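You operate a simulated robot arm through the tools that you are given. There is no shell and no other tool. Be economical: measure what you need, move in short steps, check, and stop when the job is done.

You run a simulated two-armed robot. Do the job below in one go: nothing can be reset, and whatever is moved stays where it is left.

TASK
On the top of the finishing bench, fold the grey cloth in half and then in half again.

Only the result counts: the job must be done as asked and must still hold three seconds after the hand-in. Knocking over, shifting, dropping, spilling or breaking anything else fails it. Flat cloth is picked up by pressing the open fingertips on it (5 to 10 N) and closing them slowly along it; thin cloth reads only 2 to 8 mm in the jaws.

THE ROBOT
Two 7-joint arms with two-finger parallel grippers on one trunk, on a base that drives. Base frame: it is fixed to the floor where the robot stands at the start and does not move with it; the origin is under the middle of the robot, x ahead of it, y to its left, z up. Lengths are in mm, angles in rad, forces in N, time in s.
The left shoulder is at the start at [70, 134, 1151], the right one opposite. With the tool pointing down near the work surface each hand reaches from about 100 to 640 mm from the robot's upright axis, wherever it stands, measured 20 degrees to its own side. Places, roughly: top of the finishing bench [600, 600, 900]. Payload 1.57 kg a hand.
The tool frame of a hand sits at the grasp point between the pads (the TCP): z along the fingers, y along the line on which they close. The tips reach 30 mm beyond it. The gripper opens to 80 mm. The fingers are 17 mm wide and 12 mm thick; the gripper's body (40 by 82 mm) begins 80 mm behind the TCP.
Orientation is that of the tool frame in the base frame, as a unit quaternion [x, y, z, w]. With the fingers straight down and closing along the base's y, the tool's x points along the base's -x, its y along +y and its z along -z.

THE INTERFACE
- The arms move only by the tool play_rows. It takes "left_plan", "right_plan" or both (then of equal length, played together; a hand with none holds still); each is a list that holds one entry, the list of rows, each a list of 6 numbers: the shift along the tool's x, y, z in mm, then the turn, a rotation vector about the tool's x, y, z in rad. In form: [[[x, y, z, rx, ry, rz], ...]]. A call has 1 to 12 rows; each row is the pose to reach, as a shift and turn from the pose commanded when the call began, along the tool's axes at that moment. "left_grip" and "right_grip" are, for a hand that has rows, the opening, from 0 (shut) to 1 (fully open), set as the call begins (left out, the last holds). Rows are played at 5 a second. More than 50 mm and 0.15 rad between two rows, or a gripper value outside its range, and nothing of the call is played. Where a pose cannot be reached the arm comes as near as it can. A force on the tool above 40 N (or 10 N above the force at the start of the call, whichever is more), or a blocked arm, ends the call early, and 0.2 s more pass. The fingers move at their own pace (about 153 mm/s each) and stop on an object; they squeeze with about 28 N. The grip force told is the motor's: it shows also when the fingers shut on nothing. Time passes only in rows, and 0.2 s behind the last, so rows that repeat a pose let the fingers close. The reply holds the time, the measured pose of the TCP, the force on the tool along the base axes, the opening and the grip force, in the units named above and with some noise, with the torque about the TCP (base axes, N m) and any sound that the robot's microphone picked up, and new pictures: "views" is both (left out), scene, wrist or none (wrist: the cameras of the hands that moved).
- Cameras (640 x 400 px; columns grow to the right, rows downward): "scene" is now at [121, 37, 1360.1]; the picture's right is [0.47, -0.88, 0.00], its down [-0.65, -0.35, -0.68] and it looks along [0.60, 0.32, -0.73] (base axes); focal length 251 px, centre (320, 200). "left" rides on the left gripper at [72, 7, -122] in its tool frame; the picture's right is [-0.09, 1.00, 0.00], its down [-0.84, -0.08, -0.54] and it looks along [-0.54, -0.05, 0.84] (tool axes); focal length 238 px, centre (320, 200). "right" rides on the right gripper at [72, -7, -122] in its tool frame; the picture's right is [0.09, 1.00, 0.00], its down [-0.84, 0.08, -0.54] and it looks along [-0.54, 0.05, 0.84] (tool axes); focal length 238 px, centre (320, 200). There is no depth. A picture from a camera that has moved, and an enlarged one, comes with that camera's place and axes in the base frame and with its lens.
- move_column(by): slides the trunk up (or, below 0, down) by that many mm; the arms and the scene camera ride with it, the base frame stays. It gives what a move gives, with no picture.
- base_move(legs): drives the robot by 1 to 6 legs, each [ahead, left, turn to the left] in mm, mm and rad, along the robot's own axes; the way and the turn of a leg run together, so that a leg with both is an arc; at most 1500 mm and 3.142 rad a leg. The arms and the cameras ride along, it lands a little off, and it stops where it bumps. It gives what a move gives, and a new picture of the scene camera.
- pan_tilt(pan, tilt): turns the head with the scene camera to pan (to the left, within 1.501 rad either way) and tilt (down, from -0.506 to 1.204), counted from straight ahead of the robot. It gives what a move gives, and a new picture of the scene camera.
- enlarge(camera, box): a new picture of the part [left, top, right, bottom] of that camera's present view, enlarged. It takes no simulated time.
- hand_in(): hands the job in; it is judged then, once.

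Work in short steps. Places have to be worked out from the pictures, the camera data and where the tool is seen: move nearer, look again, correct. Check each grasp and each placing, and mend what went wrong. You have 120 turns and 260 pictures in all, those below and enlarged ones among them. Open the grippers and draw the arms clear of the work before you hand the job in, unless the task says otherwise; then end with one line.

The tools are called as a command line: name --argument value ..., lists and objects as JSON in quotes. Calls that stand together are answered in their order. play_rows: Moves the arms, as the interface text tells. Its arguments: {"type":"object","properties":{"left_plan":{"type":"array","items":{"type":"array","items":{"type":"array","items":{"type":"number"}}}},"left_grip":{"type":"number"},"right_plan":{"type":"array","items":{"type":"array","items":{"type":"array","items":{"type":"number"}}}},"right_grip":{"type":"number"},"views":{"type":"string","enum":["both","scene","wrist","none"]}},"required":[]} The other tools are called the same way: move_column (by) slides the trunk up or down; base_move (legs) drives the base; pan_tilt (pan, tilt) turns the head that bears the scene camera; enlarge (camera, box) takes an enlarged picture of a part of a camera's view; hand_in () hands the job in.

At the start:

```text
t: 0.0
left_ee_pos: [415.3, 343.4, 1080.1]
left_orientation: [-0.001, 1.0, 0.0, 0.0]
left_contact_force: [0.0, -0.3, -0.6]
left_moment: [-0.01, 0.01, 0.0]
left_finger_gap: 79.8
left_finger_force: 0.0
right_ee_pos: [267.4, -30.9, 1034.1]
right_orientation: [0.0, 1.0, -0.001, 0.0]
right_contact_force: [0.4, 0.1, 0.0]
right_moment: [0.0, -0.02, 0.03]
right_finger_gap: 80.0
right_finger_force: 0.0
trunk travel left (down, up): [-725.0, 215.0]
robot x, y, heading: [-2.9, -0.2, 0.001]
head pan, tilt: [0.492, 0.82]
```

scene: 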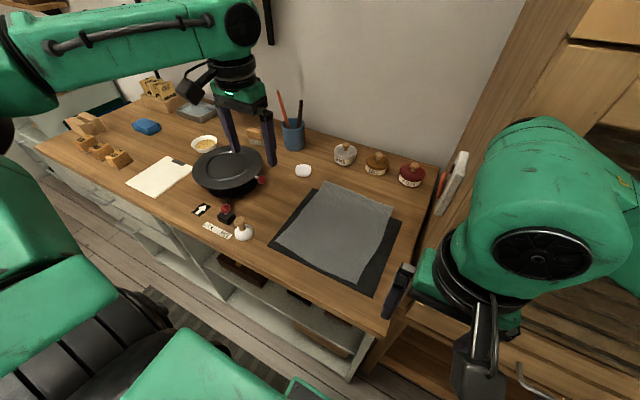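
right: 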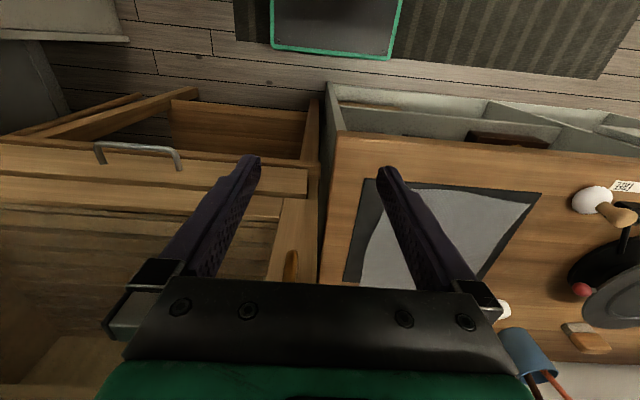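
left: 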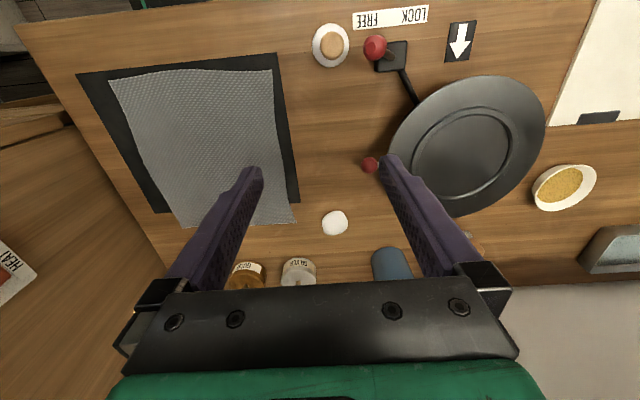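

I'll look closely at the cloth in the scene and left cameras to fix its corners.

enlarge --camera "scene" --box '[240, 150, 440, 310]'

enlarge --camera "left" --box '[60, 30, 360, 250]'

```text
2.50 times, centred on (340, 230) of scene
camera zoom: at [121.0, 37.0, 1360.1], right [0.47, -0.88, 0.0], down [-0.65, -0.35, -0.68], along [0.6, 0.32, -0.73], focal length 627 px, centre (270, 125)
```

zoom: 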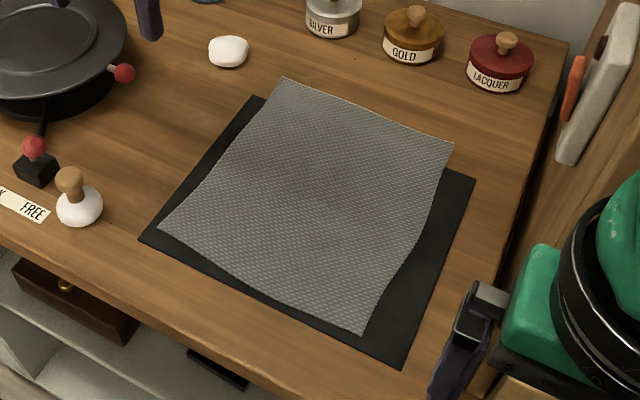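

```text
1.82 times, centred on (210, 140) of left
camera zoom: at [343.2, 351.2, 1202.2], right [0.09, 1.0, 0.0], down [0.84, -0.08, 0.54], along [0.54, -0.05, -0.84], focal length 433 px, centre (520, 309)
```

zoom: 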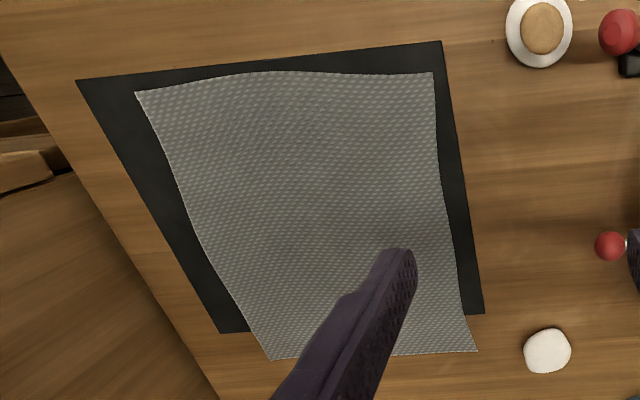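

The two views agree on a cloth surface near z≈858, with corners about A(608,281), B(600,70), C(356,75), D(364,287). I'll look to the right to see what stands beside the bench end before planning arm paths.

pan_tilt --pan -0.2 --tilt 0.6

```text
t: 1.1
left_ee_pos: [414.1, 344.2, 1081.0]
left_orientation: [0.0, 1.0, 0.0, 0.0]
left_contact_force: [-0.3, -0.6, 0.0]
left_moment: [0.04, 0.01, 0.0]
left_finger_gap: 80.0
left_finger_force: 0.0
right_ee_pos: [268.2, -30.3, 1034.1]
right_orientation: [0.0, 1.0, 0.0, 0.0]
right_contact_force: [0.1, -0.6, 0.9]
right_moment: [0.02, 0.0, 0.02]
right_finger_gap: 80.0
right_finger_force: 0.0
trunk travel left (down, up): [-725.0, 215.0]
robot x, y, heading: [-2.7, -1.5, 0.002]
head pan, tilt: [-0.201, 0.6]
camera scene: at [137.4, -18.1, 1378.7], right [-0.2, -0.98, 0.0], down [-0.55, 0.11, -0.82], along [0.81, -0.16, -0.57], focal length 251 px, centre (320, 200)
```

scene: 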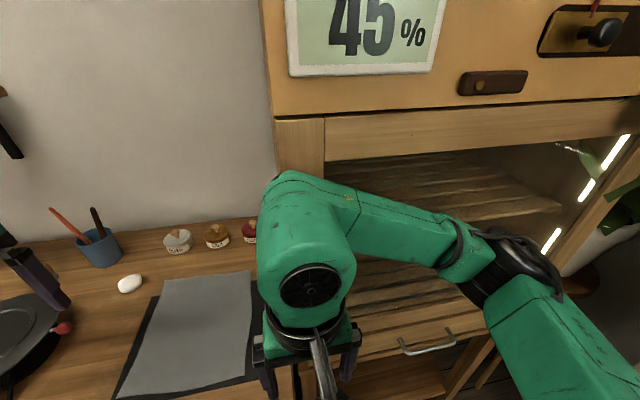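

The cabinet stands to the right (y below about −20), so I'll shift the base left and slightly forward, so the right arm reaches the cloth away from it. First I draw the left hand back and up for clearance.

play_rows --left_plan '[[[30, 0, -30, 0, 0, 0], [60, 0, -60, 0, 0, 0], [100, 0, -80, 0, 0, 0]]]' --right_plan '[[[0, 0, -30, 0, 0, 0], [0, 0, -60, 0, 0, 0], [0, 0, -90, 0, 0, 0]]]' --views "none"

base_move --legs '[[0, 310, 0]]'

pan_tilt --pan -0.2 --tilt 0.9

```text
t: 1.9
left_ee_pos: [312.8, 344.5, 1161.2]
left_orientation: [-0.001, 1.0, -0.001, 0.0]
left_contact_force: [0.3, 0.7, -0.2]
left_moment: [-0.03, -0.05, 0.01]
left_finger_gap: 80.1
left_finger_force: 0.0
right_ee_pos: [266.7, -31.1, 1125.3]
right_orientation: [-0.001, 1.0, 0.0, 0.001]
right_contact_force: [0.0, -0.2, 0.0]
right_moment: [0.02, -0.02, 0.0]
right_finger_gap: 80.2
right_finger_force: 0.1
trunk travel left (down, up): [-725.0, 215.0]
robot x, y, heading: [-0.3, -0.5, -0.0]
head pan, tilt: [-0.201, 0.6]
```

```text
t: 3.9
left_ee_pos: [313.5, 652.6, 1161.8]
left_orientation: [-0.001, 1.0, 0.0, 0.001]
left_contact_force: [0.2, -0.4, 0.3]
left_moment: [0.04, 0.01, -0.01]
left_finger_gap: 80.1
left_finger_force: 0.1
right_ee_pos: [267.3, 277.2, 1123.6]
right_orientation: [-0.002, 1.0, 0.001, 0.0]
right_contact_force: [-0.2, 0.2, -0.3]
right_moment: [-0.05, -0.01, 0.0]
right_finger_gap: 80.3
right_finger_force: 0.1
trunk travel left (down, up): [-725.0, 215.0]
robot x, y, heading: [1.3, 306.9, 0.008]
head pan, tilt: [-0.201, 0.6]
camera scene: at [137.0, 288.8, 1378.7], right [-0.2, -0.98, 0.0], down [-0.55, 0.11, -0.82], along [0.81, -0.16, -0.57], focal length 251 px, centre (320, 200)
```

scene: 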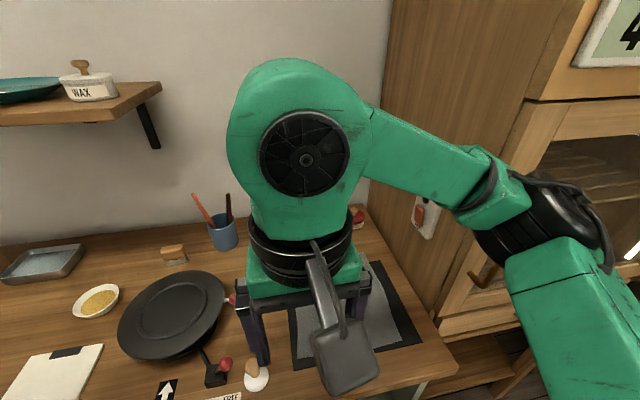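

```text
t: 4.7
left_ee_pos: [313.2, 654.3, 1160.2]
left_orientation: [-0.001, 1.0, 0.0, 0.0]
left_contact_force: [-1.3, 0.3, 0.1]
left_moment: [0.0, -0.05, -0.04]
left_finger_gap: 80.0
left_finger_force: 0.0
right_ee_pos: [266.8, 276.5, 1123.0]
right_orientation: [-0.001, 1.0, -0.001, 0.0]
right_contact_force: [-0.4, 0.2, 0.1]
right_moment: [-0.03, 0.02, 0.0]
right_finger_gap: 80.0
right_finger_force: 0.1
trunk travel left (down, up): [-725.0, 215.0]
robot x, y, heading: [-3.4, 309.8, 0.003]
head pan, tilt: [-0.201, 0.901]
camera scene: at [124.4, 293.4, 1354.0], right [-0.2, -0.98, 0.0], down [-0.77, 0.15, -0.62], along [0.61, -0.12, -0.78], focal length 251 px, centre (320, 200)
```

scene: 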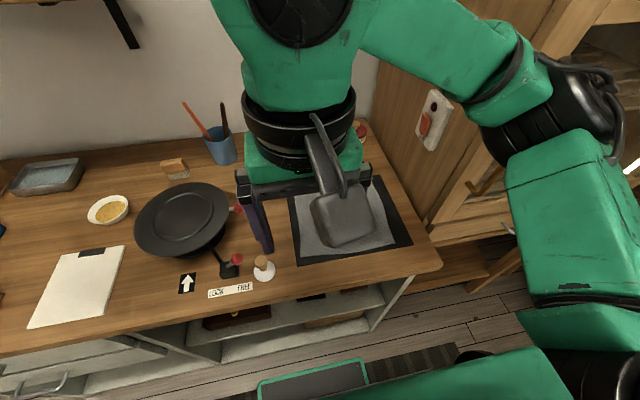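

The right arm's elbow lies near the cabinet, so I'd rather have the left arm take the far corner B and the right arm the near corner C, then fold the right edge over to the left. I'll move the base back to y≈100 and a bit forward.

base_move --legs '[[0, -200, 0], [45, 0, 0]]'

pan_tilt --pan 0.0 --tilt 0.85

```text
t: 6.9
left_ee_pos: [340.9, 455.8, 1162.4]
left_orientation: [0.0, 1.0, -0.003, 0.004]
left_contact_force: [-0.3, -0.4, -0.3]
left_moment: [-0.04, -0.02, 0.02]
left_finger_gap: 79.9
left_finger_force: 0.1
right_ee_pos: [291.8, 80.1, 1125.4]
right_orientation: [-0.005, 1.0, -0.004, 0.006]
right_contact_force: [0.1, 0.3, -0.2]
right_moment: [0.03, -0.02, 0.02]
right_finger_gap: 80.1
right_finger_force: 0.1
trunk travel left (down, up): [-725.0, 215.0]
robot x, y, heading: [35.1, 111.0, 0.0]
head pan, tilt: [-0.201, 0.901]
stopped in leg 2: the robot was blocked; the commanded pose is now the measured one
camera scene: at [148.9, 95.8, 1355.2], right [-0.2, -0.98, 0.0], down [-0.76, 0.15, -0.63], along [0.62, -0.13, -0.78], focal length 251 px, centre (320, 200)
```

scene: 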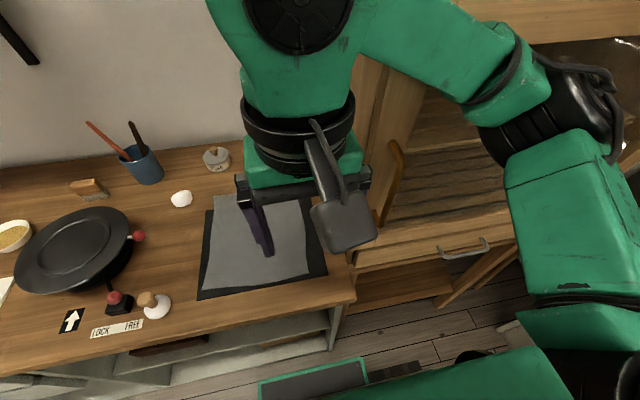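

```text
t: 7.6
left_ee_pos: [340.2, 455.1, 1161.6]
left_orientation: [0.0, 1.0, -0.003, 0.005]
left_contact_force: [-0.3, 0.0, -0.1]
left_moment: [-0.02, 0.04, 0.0]
left_finger_gap: 80.0
left_finger_force: 0.1
right_ee_pos: [291.7, 79.3, 1125.2]
right_orientation: [-0.004, 1.0, -0.004, 0.005]
right_contact_force: [-0.5, -0.6, 0.1]
right_moment: [-0.04, -0.02, -0.01]
right_finger_gap: 79.9
right_finger_force: 0.1
trunk travel left (down, up): [-725.0, 215.0]
robot x, y, heading: [36.1, 113.6, -0.001]
head pan, tilt: [0.0, 0.85]
camera scene: at [152.7, 111.0, 1359.0], right [0.0, -1.0, 0.0], down [-0.74, 0.0, -0.67], along [0.67, 0.0, -0.74], focal length 251 px, centre (320, 200)
```

scene: 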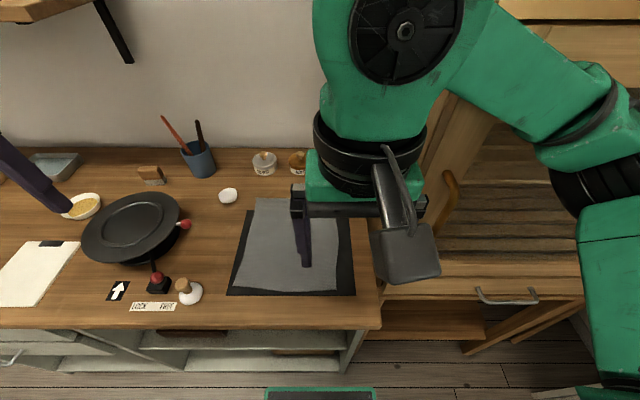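

Base is at (36,113), good enough for reach. Now I move the left hand above corner B, turning the gripper 90° so the fingers close along x (along the right edge).

play_rows --left_plan '[[[-21, -34, 10, 0, 0, 0.1428], [-43, -68, 20, 0, 0, 0.2856], [-64, -102, 30, 0, 0, 0.4284], [-85, -136, 45, 0, 0, 0.5712], [-107, -170, 60, 0, 0, 0.714], [-128, -205, 80, 0, 0, 0.8568], [-150, -239, 100, 0, 0, 0.9996], [-171, -273, 120, 0, 0, 1.1424], [-192, -307, 140, 0, 0, 1.2852], [-214, -341, 160, 0, 0, 1.428], [-235, -372, 180, 0, 0, 1.5708]]]' --left_grip 0.5

```text
t: 10.0
left_ee_pos: [487.6, 191.0, 999.1]
left_orientation: [0.709, 0.705, 0.001, 0.007]
left_contact_force: [-0.3, 0.3, -0.5]
left_moment: [0.02, 0.02, -0.02]
left_finger_gap: 40.0
left_finger_force: 0.1
left hand out of reach, approached as far as the arm can: row 8, 9, 10, 11
right_ee_pos: [293.5, 78.6, 1124.8]
right_orientation: [-0.004, 1.0, -0.003, 0.005]
right_contact_force: [-0.4, -1.0, -0.4]
right_moment: [0.02, 0.02, 0.03]
right_finger_gap: 80.0
right_finger_force: 0.0
trunk travel left (down, up): [-725.0, 215.0]
robot x, y, heading: [35.2, 107.2, 0.003]
head pan, tilt: [0.0, 0.85]
camera scene: at [152.7, 110.8, 1359.1], right [0.0, -1.0, 0.0], down [-0.74, 0.0, -0.67], along [0.67, 0.0, -0.74], focal length 251 px, centre (320, 200)
camera left: at [494.6, 263.5, 1120.1], right [1.0, -0.1, 0.01], down [-0.09, -0.83, 0.55], along [-0.04, -0.55, -0.84], focal length 238 px, centre (320, 200)
```

scene: 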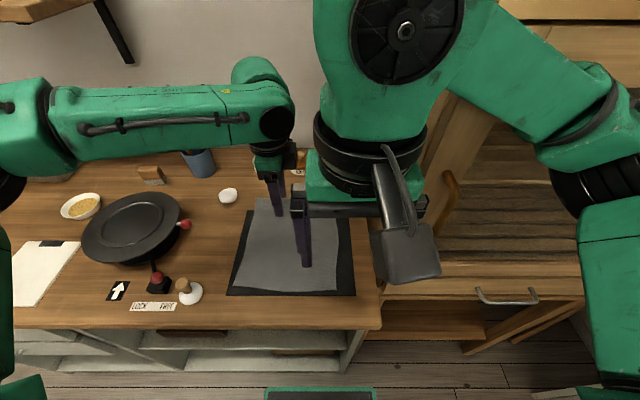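
left: 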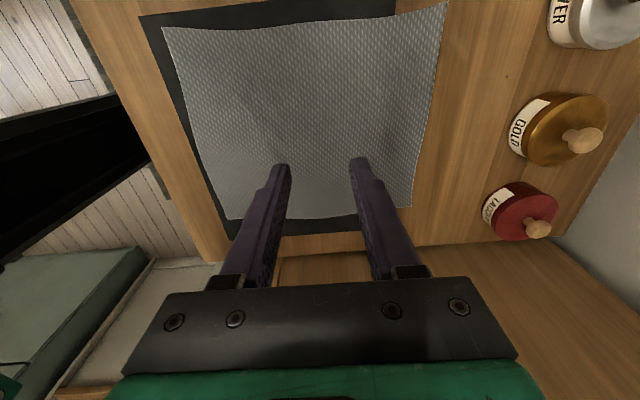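

The left hand stuck short of B in this wrist turn. I'll test whether the other wrist orientation (fingers closing along y) reaches B.

play_rows --left_plan '[[[0, 0, 0, 0, 0, -0.1428], [0, 0, 0, 0, 0, -0.2856], [0, 0, 0, 0, 0, -0.4284], [0, 0, 0, 0, 0, -0.5712], [-10, 8, 0, 0, 0, -0.714], [-25, 20, 0, 0, 0, -0.8568], [-40, 32, 0, 0, 0, -0.9996], [-55, 44, 0, 0, 0, -1.1424], [-70, 56, 0, 0, 0, -1.2852], [-85, 68, 0, 0, 0, -1.428], [-111, 88, 0, 0, 0, -1.5708]]]' --views "scene"

```text
t: 12.4
left_ee_pos: [490.5, 191.6, 1011.2]
left_orientation: [-0.001, 1.0, -0.003, 0.004]
left_contact_force: [-0.9, 0.0, -0.2]
left_moment: [-0.02, -0.02, 0.02]
left_finger_gap: 40.0
left_finger_force: 0.0
left hand out of reach, approached as far as the arm can: row 5, 6, 7, 8, 9, 10, 11
right_ee_pos: [291.5, 80.7, 1125.9]
right_orientation: [-0.004, 1.0, -0.004, 0.005]
right_contact_force: [0.2, -0.1, 0.0]
right_moment: [0.03, 0.02, 0.01]
right_finger_gap: 80.2
right_finger_force: 0.0
trunk travel left (down, up): [-725.0, 215.0]
robot x, y, heading: [37.8, 108.0, -0.001]
head pan, tilt: [0.0, 0.85]
camera scene: at [152.7, 110.6, 1359.1], right [0.0, -1.0, 0.0], down [-0.74, 0.0, -0.67], along [0.67, 0.0, -0.74], focal length 251 px, centre (320, 200)
```

scene: 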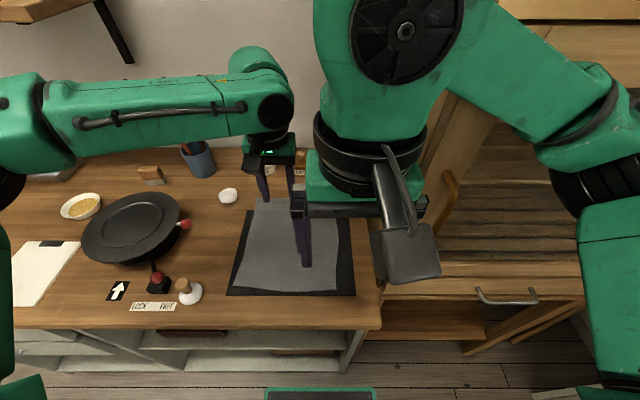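

I'll probe the limit: move the left hand straight ahead and lower from here, to learn whether the limit is reach or the inward direction.

play_rows --left_plan '[[[-30, 0, 0, 0, 0, 0], [-60, 0, 0, 0, 0, 0], [-90, 0, 0, 0, 0, 0]]]' --views "none"

play_rows --left_plan '[[[0, 0, 30, 0, 0, 0], [0, 0, 60, 0, 0, 0], [0, -20, 60, 0, 0, 0]]]' --views "none"

```text
t: 13.2
left_ee_pos: [532.2, 233.3, 1012.3]
left_orientation: [0.0, 1.0, -0.003, 0.004]
left_contact_force: [0.8, 0.9, -0.3]
left_moment: [-0.02, 0.0, -0.03]
left_finger_gap: 40.1
left_finger_force: 0.1
left hand out of reach, approached as far as the arm can: row 1, 2, 3
right_ee_pos: [294.0, 79.7, 1125.7]
right_orientation: [-0.004, 1.0, -0.003, 0.005]
right_contact_force: [0.2, 0.4, -0.2]
right_moment: [-0.01, 0.02, 0.0]
right_finger_gap: 80.1
right_finger_force: 0.1
trunk travel left (down, up): [-725.0, 215.0]
robot x, y, heading: [37.3, 109.5, -0.004]
head pan, tilt: [0.0, 0.85]
```

```text
t: 14.0
left_ee_pos: [518.2, 225.4, 957.6]
left_orientation: [0.0, 1.0, -0.003, 0.005]
left_contact_force: [0.2, -0.2, -0.5]
left_moment: [0.02, 0.03, -0.03]
left_finger_gap: 40.0
left_finger_force: 0.0
left hand out of reach, approached as far as the arm can: row 2, 3
right_ee_pos: [292.4, 79.1, 1125.8]
right_orientation: [-0.005, 1.0, -0.004, 0.005]
right_contact_force: [0.4, 0.2, 0.0]
right_moment: [-0.01, 0.02, -0.01]
right_finger_gap: 80.0
right_finger_force: 0.1
trunk travel left (down, up): [-725.0, 215.0]
robot x, y, heading: [38.9, 109.4, -0.003]
head pan, tilt: [0.0, 0.85]
```

The left arm's reach is limited by its elbow toward the midline; it works best about 20° to its own side. New plan: fold the near edge (D–C) over the far edge (A–B) one corner at a time with the left hand, driving sideways between. First shift the base to y≈60 for corner D→A.

base_move --legs '[[0, -50, 0]]'

```text
t: 14.9
left_ee_pos: [519.6, 168.2, 957.9]
left_orientation: [0.0, 1.0, 0.001, 0.006]
left_contact_force: [0.4, 0.0, 0.2]
left_moment: [0.03, 0.0, 0.02]
left_finger_gap: 40.0
left_finger_force: 0.0
right_ee_pos: [293.2, 20.7, 1125.6]
right_orientation: [-0.002, 1.0, 0.001, 0.005]
right_contact_force: [0.5, -0.9, 0.7]
right_moment: [0.01, -0.04, 0.0]
right_finger_gap: 80.0
right_finger_force: 0.1
trunk travel left (down, up): [-725.0, 215.0]
robot x, y, heading: [35.3, 53.0, -0.002]
head pan, tilt: [0.0, 0.85]
camera scene: at [152.9, 49.8, 1359.1], right [0.0, -1.0, -0.01], down [-0.74, 0.0, -0.67], along [0.67, 0.0, -0.74], focal length 251 px, centre (320, 200)
```

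scene: 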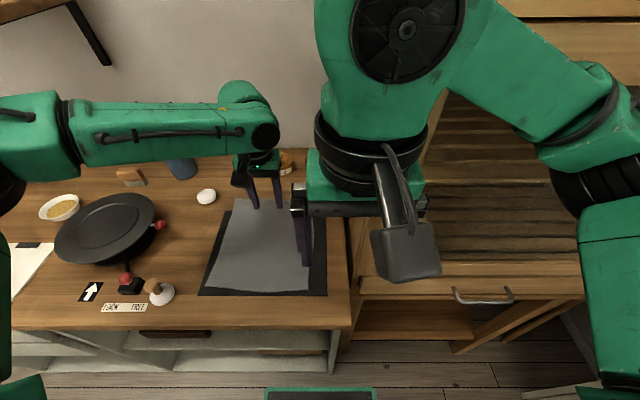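

Check that the left hand reaches A's height-over point, and get a view of the far-left region.

play_rows --left_plan '[[[-26, 30, 0, 0, 0, 0], [-52, 60, 0, 0, 0, 0], [-77, 92, 0, 0, 0, 0], [-77, 92, 40, 0, 0, 0]]]' --views "wrist"

```text
t: 15.9
left_ee_pos: [572.7, 270.9, 927.0]
left_orientation: [0.001, 1.0, 0.0, 0.005]
left_contact_force: [-0.4, 0.1, 0.0]
left_moment: [-0.02, 0.0, -0.01]
left_finger_gap: 40.2
left_finger_force: 0.0
left hand out of reach, approached as far as the arm can: row 2, 3, 4
right_ee_pos: [293.6, 20.7, 1124.7]
right_orientation: [-0.003, 1.0, 0.001, 0.005]
right_contact_force: [-0.1, 0.2, 0.5]
right_moment: [-0.03, 0.01, -0.02]
right_finger_gap: 79.8
right_finger_force: 0.1
trunk travel left (down, up): [-725.0, 215.0]
robot x, y, heading: [38.4, 57.8, 0.002]
head pan, tilt: [0.0, 0.85]
camera left: at [499.8, 277.4, 1047.9], right [0.09, 1.0, 0.0], down [0.83, -0.08, 0.55], along [0.55, -0.05, -0.83], focal length 238 px, centre (320, 200)
```

left: 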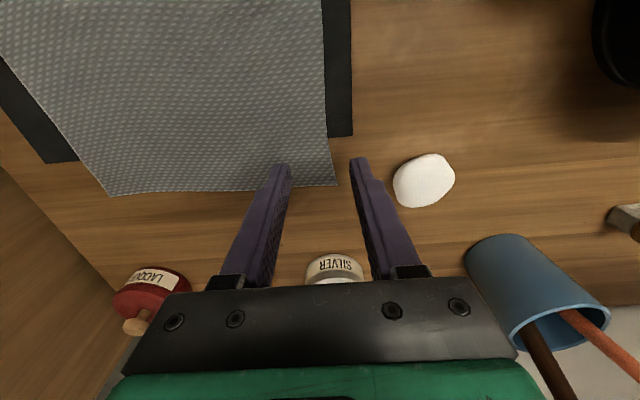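

Reach at low height ends at about x=572, because the arm's plane is high. I'll lower the trunk by 120 mm (raising the left hand first) to gain reach.

play_rows --left_plan '[[[40, -20, -40, 0, 0, 0], [60, -20, -85, 0, 0, 0], [60, -20, -130, 0, 0, 0]]]' --views "none"

move_column --by -120

play_rows --left_plan '[[[-30, 0, 0, 0, 0, 0], [-60, 0, 0, 0, 0, 0], [-90, 5, 0, 0, 0, 0], [-120, 5, 30, 0, 0, 0]]]' --views "both"

```text
refused: row 1 steps farther than a row can; nothing moved
```

```text
t: 16.7
left_ee_pos: [578.6, 274.1, 891.0]
left_orientation: [0.0, 1.0, -0.003, 0.012]
left_contact_force: [1.9, 1.8, 8.7]
left_moment: [-0.17, -0.03, 0.04]
left_finger_gap: 38.8
left_finger_force: 0.1
right_ee_pos: [295.9, 26.3, 1081.8]
right_orientation: [-0.003, 1.0, -0.002, 0.002]
right_contact_force: [-0.7, 0.0, 0.1]
right_moment: [0.0, 0.02, 0.01]
right_finger_gap: 80.1
right_finger_force: 0.0
trunk travel left (down, up): [-684.0, 256.0]
robot x, y, heading: [40.8, 58.2, -0.0]
head pan, tilt: [0.0, 0.85]
stopped: the force on the tool passed its limit (the readings are from after the stop); the commanded pose is now the measured one
```

```text
t: 17.7
left_ee_pos: [591.9, 303.8, 898.1]
left_orientation: [0.0, 1.0, -0.004, 0.011]
left_contact_force: [-0.2, 0.1, -0.7]
left_moment: [0.0, 0.01, -0.01]
left_finger_gap: 40.0
left_finger_force: 0.0
left hand out of reach, approached as far as the arm can: row 1, 2, 3, 4
right_ee_pos: [297.0, 25.6, 1083.2]
right_orientation: [-0.004, 1.0, -0.002, 0.001]
right_contact_force: [-0.3, 0.1, -0.4]
right_moment: [0.0, 0.0, -0.01]
right_finger_gap: 79.8
right_finger_force: 0.0
trunk travel left (down, up): [-684.0, 256.0]
robot x, y, heading: [40.8, 54.6, -0.003]
head pan, tilt: [0.0, 0.85]
camera scene: at [157.0, 56.1, 1317.2], right [0.0, -1.0, 0.0], down [-0.75, 0.0, -0.67], along [0.67, 0.0, -0.75], focal length 251 px, centre (320, 200)
camera left: at [517.4, 311.7, 1018.6], right [0.09, 1.0, 0.0], down [0.82, -0.07, 0.56], along [0.56, -0.06, -0.83], focal length 238 px, centre (320, 200)
```

scene: 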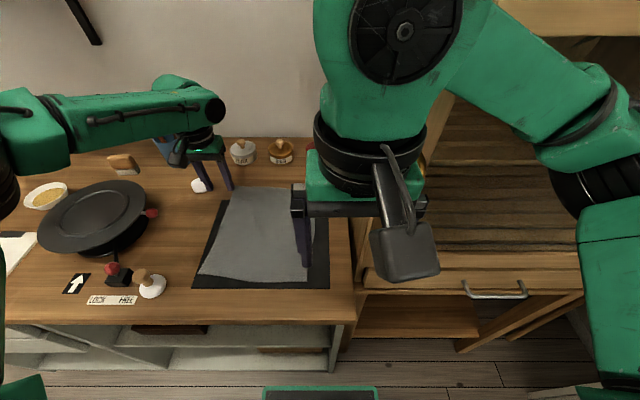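
left: 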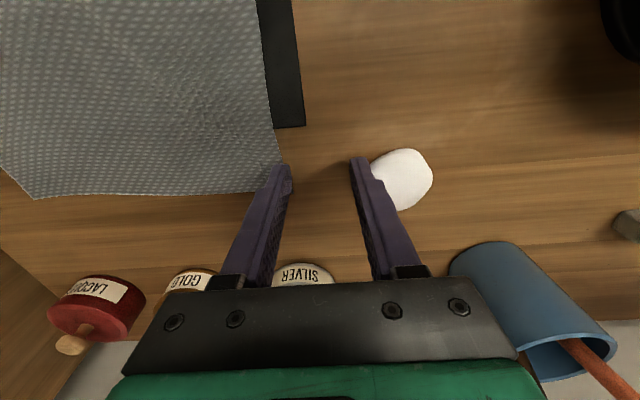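

The tips touched the table (surface ≈860) and the hand slid close to the white stone. I lift straight up now, clear of it, before any further trunk motion.

play_rows --left_plan '[[[0, -5, -30, 0, 0, 0], [10, -10, -70, 0, 0, 0], [20, -20, -110, 0, 0, 0]]]' --views "wrist"

```text
t: 18.5
left_ee_pos: [569.6, 285.4, 1007.6]
left_orientation: [0.0, 1.0, -0.003, 0.011]
left_contact_force: [0.6, 0.3, -0.3]
left_moment: [0.01, 0.0, -0.03]
left_finger_gap: 39.9
left_finger_force: 0.2
right_ee_pos: [297.4, 27.0, 1082.7]
right_orientation: [-0.004, 1.0, -0.002, 0.003]
right_contact_force: [0.2, -0.2, 0.1]
right_moment: [0.0, -0.04, 0.01]
right_finger_gap: 80.1
right_finger_force: 0.1
trunk travel left (down, up): [-684.0, 256.0]
robot x, y, heading: [38.1, 56.5, -0.001]
head pan, tilt: [0.0, 0.85]
camera left: at [494.9, 291.9, 1128.3], right [0.09, 1.0, 0.0], down [0.83, -0.07, 0.56], along [0.56, -0.05, -0.83], focal length 238 px, centre (320, 200)
```

left: 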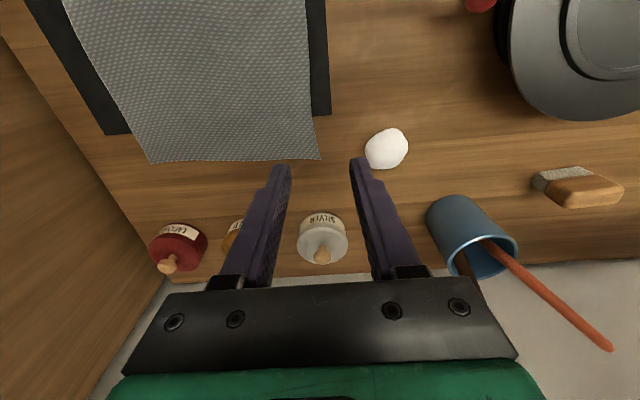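

Stone is unmoved (still ≈(604,355)). Lower the trunk another 80 mm; the left hand will be at ≈928, clear of everything.

move_column --by -80

play_rows --left_plan '[[[-30, -20, 0, 0, 0, 0], [-60, -20, 0, 0, 0, 0]]]' --views "none"

```text
t: 19.6
left_ee_pos: [563.2, 286.7, 935.9]
left_orientation: [0.001, 1.0, -0.004, 0.015]
left_contact_force: [0.2, 0.2, 0.2]
left_moment: [0.01, 0.03, -0.03]
left_finger_gap: 40.0
left_finger_force: 0.1
right_ee_pos: [292.6, 29.8, 1016.4]
right_orientation: [-0.003, 1.0, 0.007, 0.019]
right_contact_force: [-0.3, -0.4, -0.4]
right_moment: [-0.01, -0.01, -0.01]
right_finger_gap: 80.1
right_finger_force: 0.1
trunk travel left (down, up): [-604.0, 336.0]
robot x, y, heading: [36.3, 58.3, -0.001]
head pan, tilt: [0.0, 0.85]
```

```text
t: 20.2
left_ee_pos: [584.1, 275.8, 932.6]
left_orientation: [-0.001, 1.0, -0.005, 0.017]
left_contact_force: [0.0, -0.5, 0.6]
left_moment: [0.03, 0.01, 0.01]
left_finger_gap: 39.9
left_finger_force: 0.0
left hand out of reach, approached as far as the arm can: row 1, 2
right_ee_pos: [288.0, 28.4, 1016.5]
right_orientation: [-0.003, 1.0, 0.008, 0.022]
right_contact_force: [0.3, 0.6, -0.5]
right_moment: [0.01, 0.0, 0.01]
right_finger_gap: 79.9
right_finger_force: 0.0
trunk travel left (down, up): [-604.0, 336.0]
robot x, y, heading: [38.4, 55.8, 0.0]
head pan, tilt: [0.0, 0.85]
```

The right arm shows an odd drift (pose not following the trunk), so I'll look at it.

pan_tilt --pan -0.7 --tilt 0.7

```text
t: 21.3
left_ee_pos: [584.8, 275.6, 932.6]
left_orientation: [0.0, 1.0, -0.005, 0.016]
left_contact_force: [0.0, 0.9, 0.1]
left_moment: [0.0, 0.0, -0.01]
left_finger_gap: 40.1
left_finger_force: 0.1
right_ee_pos: [289.3, 27.9, 1016.0]
right_orientation: [-0.004, 1.0, 0.008, 0.022]
right_contact_force: [-0.3, 0.1, -0.6]
right_moment: [0.0, 0.02, -0.01]
right_finger_gap: 80.2
right_finger_force: 0.3
trunk travel left (down, up): [-604.0, 336.0]
robot x, y, heading: [37.4, 57.4, 0.004]
head pan, tilt: [-0.7, 0.7]
camera scene: at [133.2, 3.3, 1251.1], right [-0.64, -0.77, -0.01], down [-0.48, 0.41, -0.77], along [0.6, -0.49, -0.63], focal length 251 px, centre (320, 200)
```

scene: 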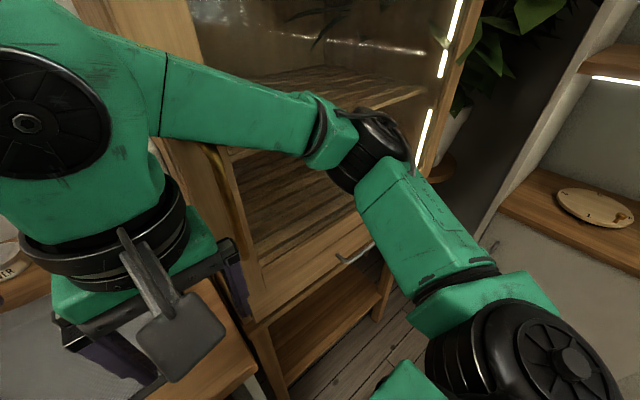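

The right forearm is near the cabinet front and its handles; I pull the right hand back toward the robot to free it.

play_rows --right_plan '[[[30, 10, 0, 0, 0, 0], [60, 20, 0, 0, 0, 0], [90, 30, 0, 0, 0, 0]]]' --views "scene"

```text
t: 22.1
left_ee_pos: [589.4, 271.6, 928.4]
left_orientation: [-0.001, 1.0, 0.0, 0.013]
left_contact_force: [0.8, 0.2, 0.0]
left_moment: [-0.05, -0.02, 0.01]
left_finger_gap: 40.1
left_finger_force: 0.0
right_ee_pos: [202.7, 49.8, 999.8]
right_orientation: [-0.007, 1.0, -0.004, 0.001]
right_contact_force: [9.3, -11.5, 2.8]
right_moment: [1.55, 1.57, 1.09]
right_finger_gap: 80.0
right_finger_force: 0.0
trunk travel left (down, up): [-604.0, 336.0]
robot x, y, heading: [35.6, 60.9, -0.001]
head pan, tilt: [-0.7, 0.7]
camera scene: at [141.0, -3.7, 1247.3], right [-0.64, -0.77, -0.01], down [-0.49, 0.42, -0.77], along [0.59, -0.48, -0.64], focal length 251 px, centre (320, 200)
```

scene: 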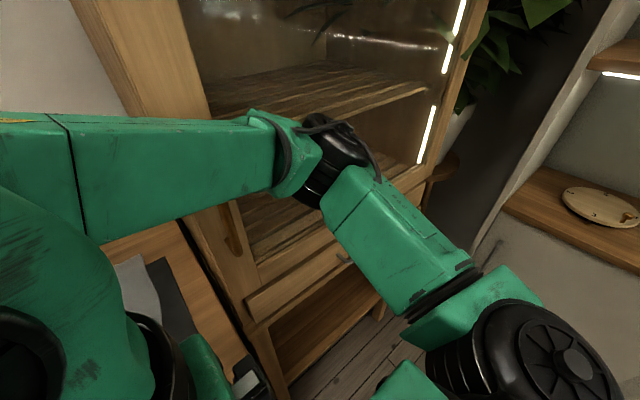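

Freed from the cabinet (heights now correct), but the right gripper now presses on something near the trunk; I ease it forward and out halfway.

play_rows --right_plan '[[[-20, -15, 0, 0, 0, 0], [-35, -30, 0, 0, 0, 0]]]' --views "both"

```text
t: 22.7
left_ee_pos: [593.1, 273.2, 926.9]
left_orientation: [0.0, 1.0, -0.003, 0.012]
left_contact_force: [-0.3, 0.3, -0.6]
left_moment: [0.0, 0.04, -0.01]
left_finger_gap: 40.0
left_finger_force: 0.0
right_ee_pos: [243.7, 25.2, 1003.9]
right_orientation: [-0.003, 1.0, -0.001, 0.003]
right_contact_force: [0.2, -0.5, 0.5]
right_moment: [-0.02, 0.03, 0.02]
right_finger_gap: 79.8
right_finger_force: 0.0
trunk travel left (down, up): [-604.0, 336.0]
robot x, y, heading: [38.2, 56.6, -0.001]
head pan, tilt: [-0.7, 0.7]
camera scene: at [144.1, 1.2, 1249.7], right [-0.64, -0.77, -0.01], down [-0.49, 0.42, -0.77], along [0.59, -0.49, -0.64], focal length 251 px, centre (320, 200)
camera right: at [170.5, 18.4, 1126.5], right [-0.1, 1.0, 0.0], down [0.83, 0.08, 0.55], along [0.54, 0.05, -0.84], focal length 238 px, centre (320, 200)
```

scene: 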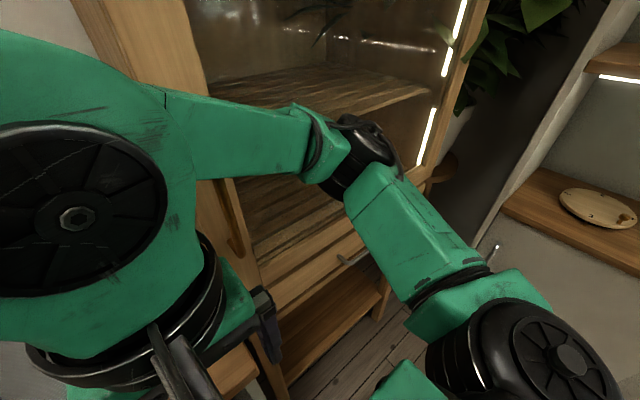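
right: 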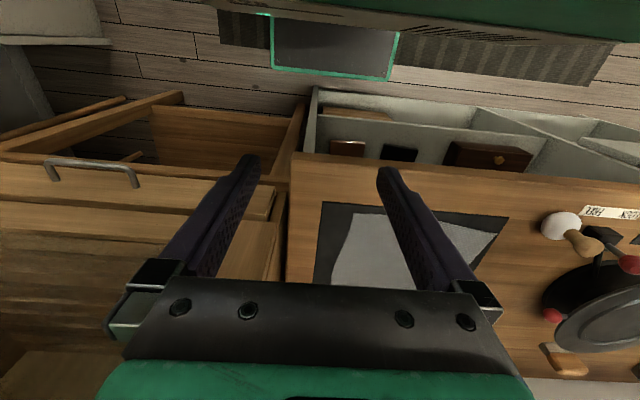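

Now the left hand reaches (593,273). Move it over corner D, to about (372,260,945), and look.

play_rows --left_plan '[[[40, -5, -15, 0, 0, 0], [80, -10, -20, 0, 0, 0], [125, -12, -20, 0, 0, 0], [170, -13, -20, 0, 0, 0], [218, -13, -10, 0, 0, 0]]]' --left_grip 0.35 --views "wrist"

pan_tilt --pan 0.4 --tilt 0.85

```text
t: 23.9
left_ee_pos: [374.9, 260.9, 932.1]
left_orientation: [-0.001, 1.0, -0.004, 0.01]
left_contact_force: [0.2, -0.1, -0.9]
left_moment: [0.0, -0.01, -0.03]
left_finger_gap: 27.9
left_finger_force: 0.1
right_ee_pos: [242.9, 25.6, 1002.1]
right_orientation: [-0.003, 1.0, -0.001, 0.001]
right_contact_force: [-0.5, 0.3, 0.3]
right_moment: [0.01, 0.01, -0.01]
right_finger_gap: 79.9
right_finger_force: 0.1
trunk travel left (down, up): [-604.0, 336.0]
robot x, y, heading: [37.1, 55.4, -0.004]
head pan, tilt: [-0.7, 0.7]
camera left: at [300.5, 267.3, 1052.0], right [0.09, 1.0, 0.0], down [0.83, -0.07, 0.56], along [0.56, -0.05, -0.83], focal length 238 px, centre (320, 200)
```

left: 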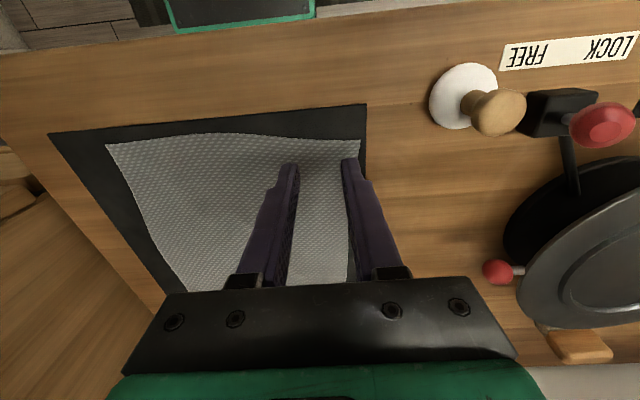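

```text
t: 25.2
left_ee_pos: [376.0, 260.0, 932.2]
left_orientation: [0.0, 1.0, -0.002, 0.011]
left_contact_force: [-0.2, -0.3, 0.3]
left_moment: [0.03, -0.01, -0.02]
left_finger_gap: 27.9
left_finger_force: 0.2
right_ee_pos: [242.3, 25.1, 1003.3]
right_orientation: [-0.002, 1.0, -0.002, 0.002]
right_contact_force: [-0.1, -0.6, -0.6]
right_moment: [0.01, 0.02, 0.02]
right_finger_gap: 79.9
right_finger_force: 0.0
trunk travel left (down, up): [-604.0, 336.0]
robot x, y, heading: [36.1, 57.1, -0.001]
head pan, tilt: [0.4, 0.85]
camera scene: at [151.1, 85.7, 1237.3], right [0.39, -0.92, 0.0], down [-0.69, -0.29, -0.67], along [0.61, 0.26, -0.75], focal length 251 px, centre (320, 200)
```

scene: 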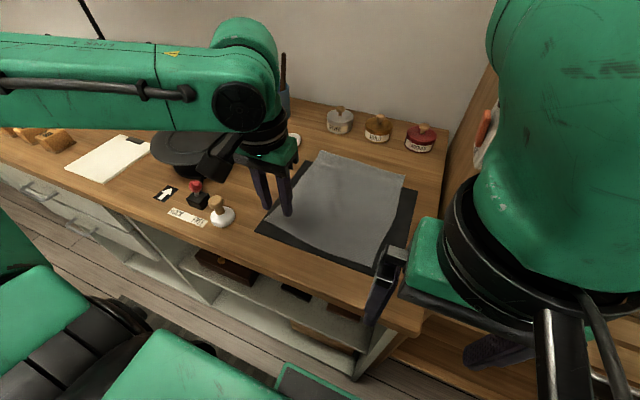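

D is at ≈(372,292); the fingers straddle a spot ~10 mm in from the near edge and wholly on the cloth. Descend to contact.

play_rows --left_plan '[[[0, 0, 15, 0, 0, 0], [0, 0, 28, 0, 0, 0], [0, 0, 36, 0, 0, 0], [0, 0, 40, 0, 0, 0]]]' --views "none"

```text
t: 26.2
left_ee_pos: [375.7, 261.5, 894.6]
left_orientation: [0.0, 1.0, -0.003, 0.013]
left_contact_force: [-8.7, -0.3, 27.3]
left_moment: [0.16, 0.35, 0.12]
left_finger_gap: 27.9
left_finger_force: 0.1
right_ee_pos: [241.9, 23.8, 1003.4]
right_orientation: [-0.004, 1.0, -0.002, 0.003]
right_contact_force: [0.2, 0.4, -0.3]
right_moment: [-0.01, 0.04, -0.02]
right_finger_gap: 79.9
right_finger_force: 0.1
trunk travel left (down, up): [-604.0, 336.0]
robot x, y, heading: [38.7, 59.7, 0.0]
head pan, tilt: [0.4, 0.85]
```

27 N is too much; surface contact is at TCP z≈895. Back off ~2 mm and begin closing slowly.

play_rows --left_plan '[[[0, 0, -2, 0, 0, 0], [0, 0, -2, 0, 0, 0]]]' --views "none" --left_grip 0.3

```text
t: 26.8
left_ee_pos: [375.6, 261.1, 894.9]
left_orientation: [0.0, 1.0, -0.002, 0.01]
left_contact_force: [2.3, -2.8, 11.0]
left_moment: [-0.01, -0.06, -0.02]
left_finger_gap: 18.3
left_finger_force: 0.0
right_ee_pos: [241.7, 24.5, 1003.2]
right_orientation: [-0.004, 1.0, -0.002, 0.003]
right_contact_force: [0.9, 0.2, -0.1]
right_moment: [-0.04, -0.01, 0.02]
right_finger_gap: 80.1
right_finger_force: 0.1
trunk travel left (down, up): [-604.0, 336.0]
robot x, y, heading: [34.4, 57.4, 0.001]
head pan, tilt: [0.4, 0.85]
```

11 N and gap 18; continue closing in steps.

play_rows --left_plan '[[[0, 0, -0.4, 0, 0, 0]]]' --views "none" --left_grip 0.18

play_rows --left_plan '[[[0, 0, 0, 0, 0, 0]]]' --views "none" --left_grip 0.1

play_rows --left_plan '[[[0, 0, 0, 0, 0, 0], [0, 0, 0, 0, 0, 0], [0, 0, 0, 0, 0, 0]]]' --views "wrist" --left_grip 0.0

```text
t: 27.2
left_ee_pos: [375.5, 261.0, 895.3]
left_orientation: [0.001, 1.0, -0.003, 0.01]
left_contact_force: [2.6, 0.4, 3.7]
left_moment: [0.02, -0.06, 0.0]
left_finger_gap: 13.0
left_finger_force: 0.2
right_ee_pos: [242.3, 25.7, 1003.4]
right_orientation: [-0.004, 1.0, -0.001, 0.003]
right_contact_force: [0.5, 0.2, 0.2]
right_moment: [-0.01, 0.0, -0.05]
right_finger_gap: 79.7
right_finger_force: 0.0
trunk travel left (down, up): [-604.0, 336.0]
robot x, y, heading: [37.5, 57.6, 0.0]
head pan, tilt: [0.4, 0.85]
```

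```text
t: 27.6
left_ee_pos: [374.5, 260.6, 894.0]
left_orientation: [-0.001, 1.0, -0.003, 0.009]
left_contact_force: [0.2, -0.4, 1.8]
left_moment: [0.01, 0.0, -0.04]
left_finger_gap: 6.6
left_finger_force: 0.0
right_ee_pos: [243.1, 24.4, 1002.4]
right_orientation: [-0.003, 1.0, -0.001, 0.003]
right_contact_force: [-0.7, 0.5, -0.4]
right_moment: [0.02, -0.03, -0.02]
right_finger_gap: 80.0
right_finger_force: 0.0
trunk travel left (down, up): [-604.0, 336.0]
robot x, y, heading: [33.7, 60.1, -0.001]
head pan, tilt: [0.4, 0.85]
```

```text
t: 28.4
left_ee_pos: [376.7, 258.7, 895.5]
left_orientation: [0.0, 1.0, -0.003, 0.01]
left_contact_force: [0.3, 0.5, -0.1]
left_moment: [0.0, 0.03, -0.02]
left_finger_gap: 1.7
left_finger_force: 23.5
right_ee_pos: [243.5, 24.1, 1002.9]
right_orientation: [-0.004, 1.0, -0.002, 0.002]
right_contact_force: [-1.0, -0.1, -0.2]
right_moment: [-0.02, 0.01, -0.03]
right_finger_gap: 80.1
right_finger_force: 0.0
trunk travel left (down, up): [-604.0, 336.0]
robot x, y, heading: [37.7, 60.5, 0.005]
head pan, tilt: [0.4, 0.85]
camera left: at [301.3, 268.0, 1014.6], right [0.09, 1.0, 0.0], down [0.83, -0.07, 0.56], along [0.56, -0.05, -0.83], focal length 238 px, centre (320, 200)
```

left: 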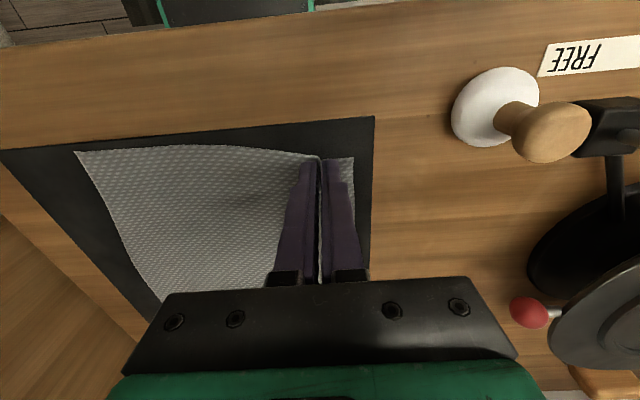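

A ridge is pinched near D (corner drew in a little). Start the arc: lift and move forward partway, then check the hold.

play_rows --left_plan '[[[-3, 0, -16, 0, 0, 0], [-6, 0, -31, 0, 0, 0], [-12, -1, -46, 0, 0, 0], [-21, -1, -59, 0, 0, 0], [-32, -2, -71, 0, 0, 0], [-46, -2, -81, 0, 0, 0]]]' --views "both"

```text
t: 29.8
left_ee_pos: [419.8, 258.7, 977.2]
left_orientation: [0.0, 1.0, -0.003, 0.01]
left_contact_force: [0.5, 0.0, -0.2]
left_moment: [0.0, 0.02, 0.0]
left_finger_gap: 1.9
left_finger_force: 23.3
right_ee_pos: [242.8, 24.5, 1003.6]
right_orientation: [-0.004, 1.0, -0.002, 0.003]
right_contact_force: [-1.4, -0.3, 0.0]
right_moment: [0.01, -0.01, 0.02]
right_finger_gap: 79.7
right_finger_force: 0.1
trunk travel left (down, up): [-604.0, 336.0]
robot x, y, heading: [36.4, 58.3, 0.002]
head pan, tilt: [0.4, 0.85]
camera scene: at [151.1, 85.6, 1237.3], right [0.39, -0.92, 0.0], down [-0.69, -0.29, -0.67], along [0.61, 0.26, -0.75], focal length 251 px, centre (320, 200)
camera left: at [346.0, 266.5, 1096.9], right [0.09, 1.0, 0.0], down [0.83, -0.07, 0.56], along [0.56, -0.05, -0.83], focal length 238 px, centre (320, 200)
```

scene: 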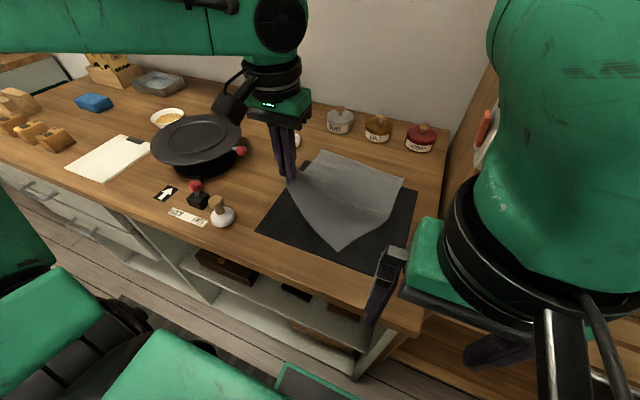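
left: 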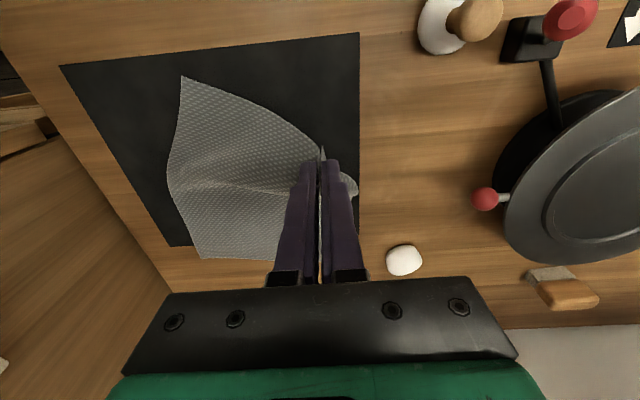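

The pinch holds well. Corner C slid inward some, as expected for a one-corner lift; I'll continue the arc to lay D over A at about (597,250).

play_rows --left_plan '[[[-25, -1, -8, 0, 0, 0], [-55, -2, -12, 0, 0, 0], [-85, -4, -10, 0, 0, 0], [-112, -5, -2, 0, 0, 0], [-135, -6, 12, 0, 0, 0], [-155, -7, 30, 0, 0, 0], [-168, -8, 48, 0, 0, 0], [-176, -8, 64, 0, 0, 0], [-178, -8, 76, 0, 0, 0]]]' --views "both"

```text
t: 31.8
left_ee_pos: [588.8, 255.9, 904.2]
left_orientation: [0.0, 1.0, -0.003, 0.011]
left_contact_force: [0.8, -1.0, -0.6]
left_moment: [-0.03, -0.01, 0.0]
left_finger_gap: 1.7
left_finger_force: 23.9
left hand out of reach, approached as far as the arm can: row 7, 8, 9
right_ee_pos: [242.4, 24.7, 1002.3]
right_orientation: [-0.003, 1.0, -0.002, 0.003]
right_contact_force: [-1.1, 0.0, -0.3]
right_moment: [0.03, -0.04, -0.01]
right_finger_gap: 79.9
right_finger_force: 0.0
trunk travel left (down, up): [-604.0, 336.0]
robot x, y, heading: [34.4, 57.8, -0.0]
head pan, tilt: [0.4, 0.85]
camera scene: at [151.2, 85.6, 1237.3], right [0.39, -0.92, 0.0], down [-0.69, -0.29, -0.67], along [0.61, 0.26, -0.75], focal length 251 px, centre (320, 200)
camera left: at [513.1, 263.3, 1023.8], right [0.09, 1.0, 0.0], down [0.82, -0.07, 0.56], along [0.56, -0.05, -0.83], focal length 238 px, centre (320, 200)
```

scene: 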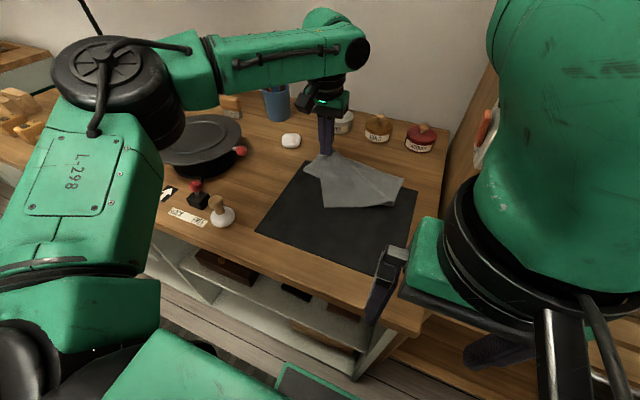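
left: 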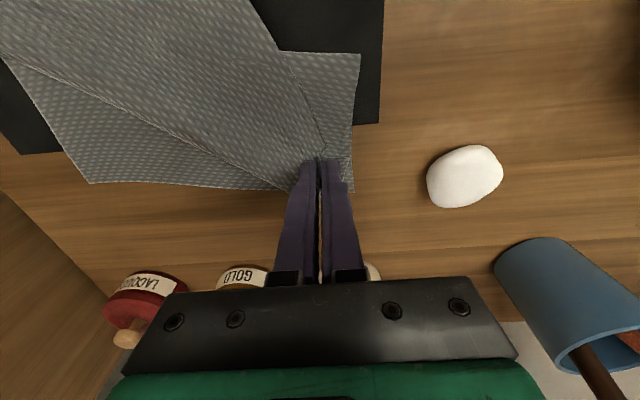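

I enlarge the scene to understand the present cloth shape before releasing.

enlarge --camera "scene" --box '[250, 130, 430, 270]'

```text
2.86 times, centred on (340, 200) of scene
camera zoom: at [151.2, 85.6, 1237.3], right [0.39, -0.92, 0.0], down [-0.69, -0.29, -0.67], along [0.61, 0.26, -0.75], focal length 716 px, centre (263, 200)
```

zoom: 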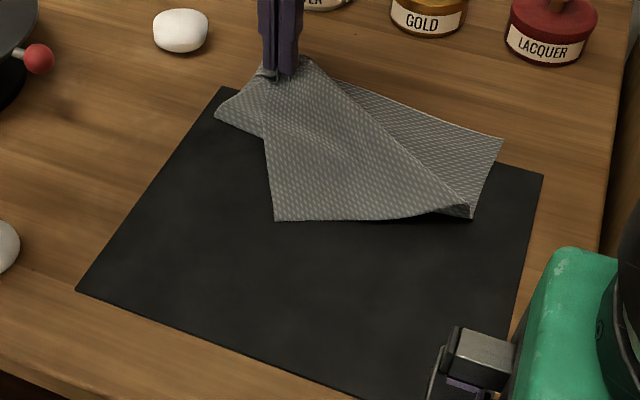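

D now lies at A; C has slid to about (444,201), and B is at ≈(585,72). Set D down and release it gently, then lift off to look.

play_rows --left_plan '[[[0, 0, 4, 0, 0, 0], [0, 0, 7, 0, 0, 0], [0, 0, 7, 0, 0, 0]]]' --views "none"

play_rows --left_plan '[[[0, 0, 0, 0, 0, 0], [0, 0, 0, 0, 0, 0], [0, 0, -20, 0, 0, 0], [0, 0, -50, 0, 0, 0], [30, 0, -90, 0, 0, 0]]]' --left_grip 0.25 --views "both"

```text
t: 32.6
left_ee_pos: [586.5, 256.2, 897.5]
left_orientation: [0.0, 1.0, -0.003, 0.012]
left_contact_force: [-0.6, -0.6, 4.4]
left_moment: [-0.02, 0.05, -0.01]
left_finger_gap: 1.9
left_finger_force: 23.5
right_ee_pos: [241.1, 24.3, 1002.8]
right_orientation: [-0.003, 1.0, -0.001, 0.003]
right_contact_force: [0.8, -0.4, 0.3]
right_moment: [-0.01, 0.01, -0.03]
right_finger_gap: 80.0
right_finger_force: 0.1
trunk travel left (down, up): [-604.0, 336.0]
robot x, y, heading: [33.6, 59.3, -0.004]
head pan, tilt: [0.4, 0.85]
```

```text
t: 33.8
left_ee_pos: [556.3, 255.3, 988.1]
left_orientation: [0.001, 1.0, -0.002, 0.01]
left_contact_force: [0.1, -0.6, 0.2]
left_moment: [-0.03, -0.01, -0.03]
left_finger_gap: 19.9
left_finger_force: 0.0
right_ee_pos: [242.4, 23.7, 1003.5]
right_orientation: [-0.003, 1.0, -0.002, 0.003]
right_contact_force: [0.2, 0.7, 0.8]
right_moment: [0.01, 0.03, -0.01]
right_finger_gap: 80.2
right_finger_force: 0.1
trunk travel left (down, up): [-604.0, 336.0]
robot x, y, heading: [40.3, 60.0, 0.003]
head pan, tilt: [0.4, 0.85]
camera scene: at [151.2, 85.6, 1237.3], right [0.39, -0.92, 0.0], down [-0.69, -0.29, -0.67], along [0.61, 0.26, -0.75], focal length 251 px, centre (320, 200)
camera left: at [482.1, 263.1, 1107.2], right [0.09, 1.0, 0.0], down [0.83, -0.07, 0.56], along [0.56, -0.05, -0.83], focal length 238 px, centre (320, 200)
```

scene: 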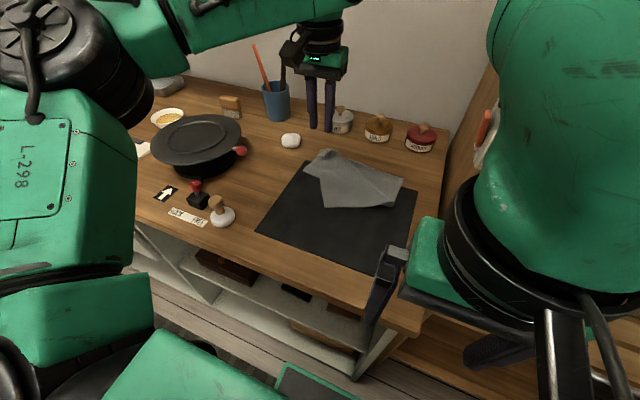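
left: 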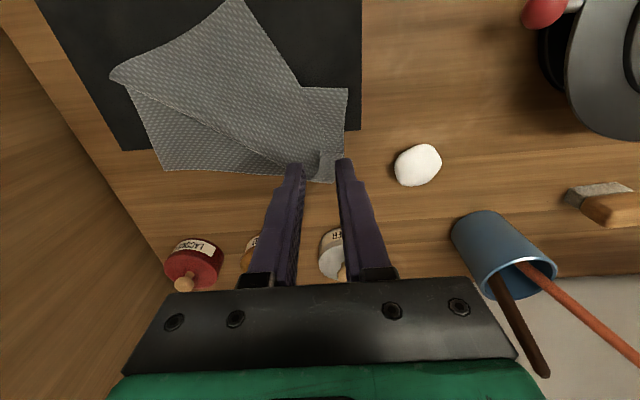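

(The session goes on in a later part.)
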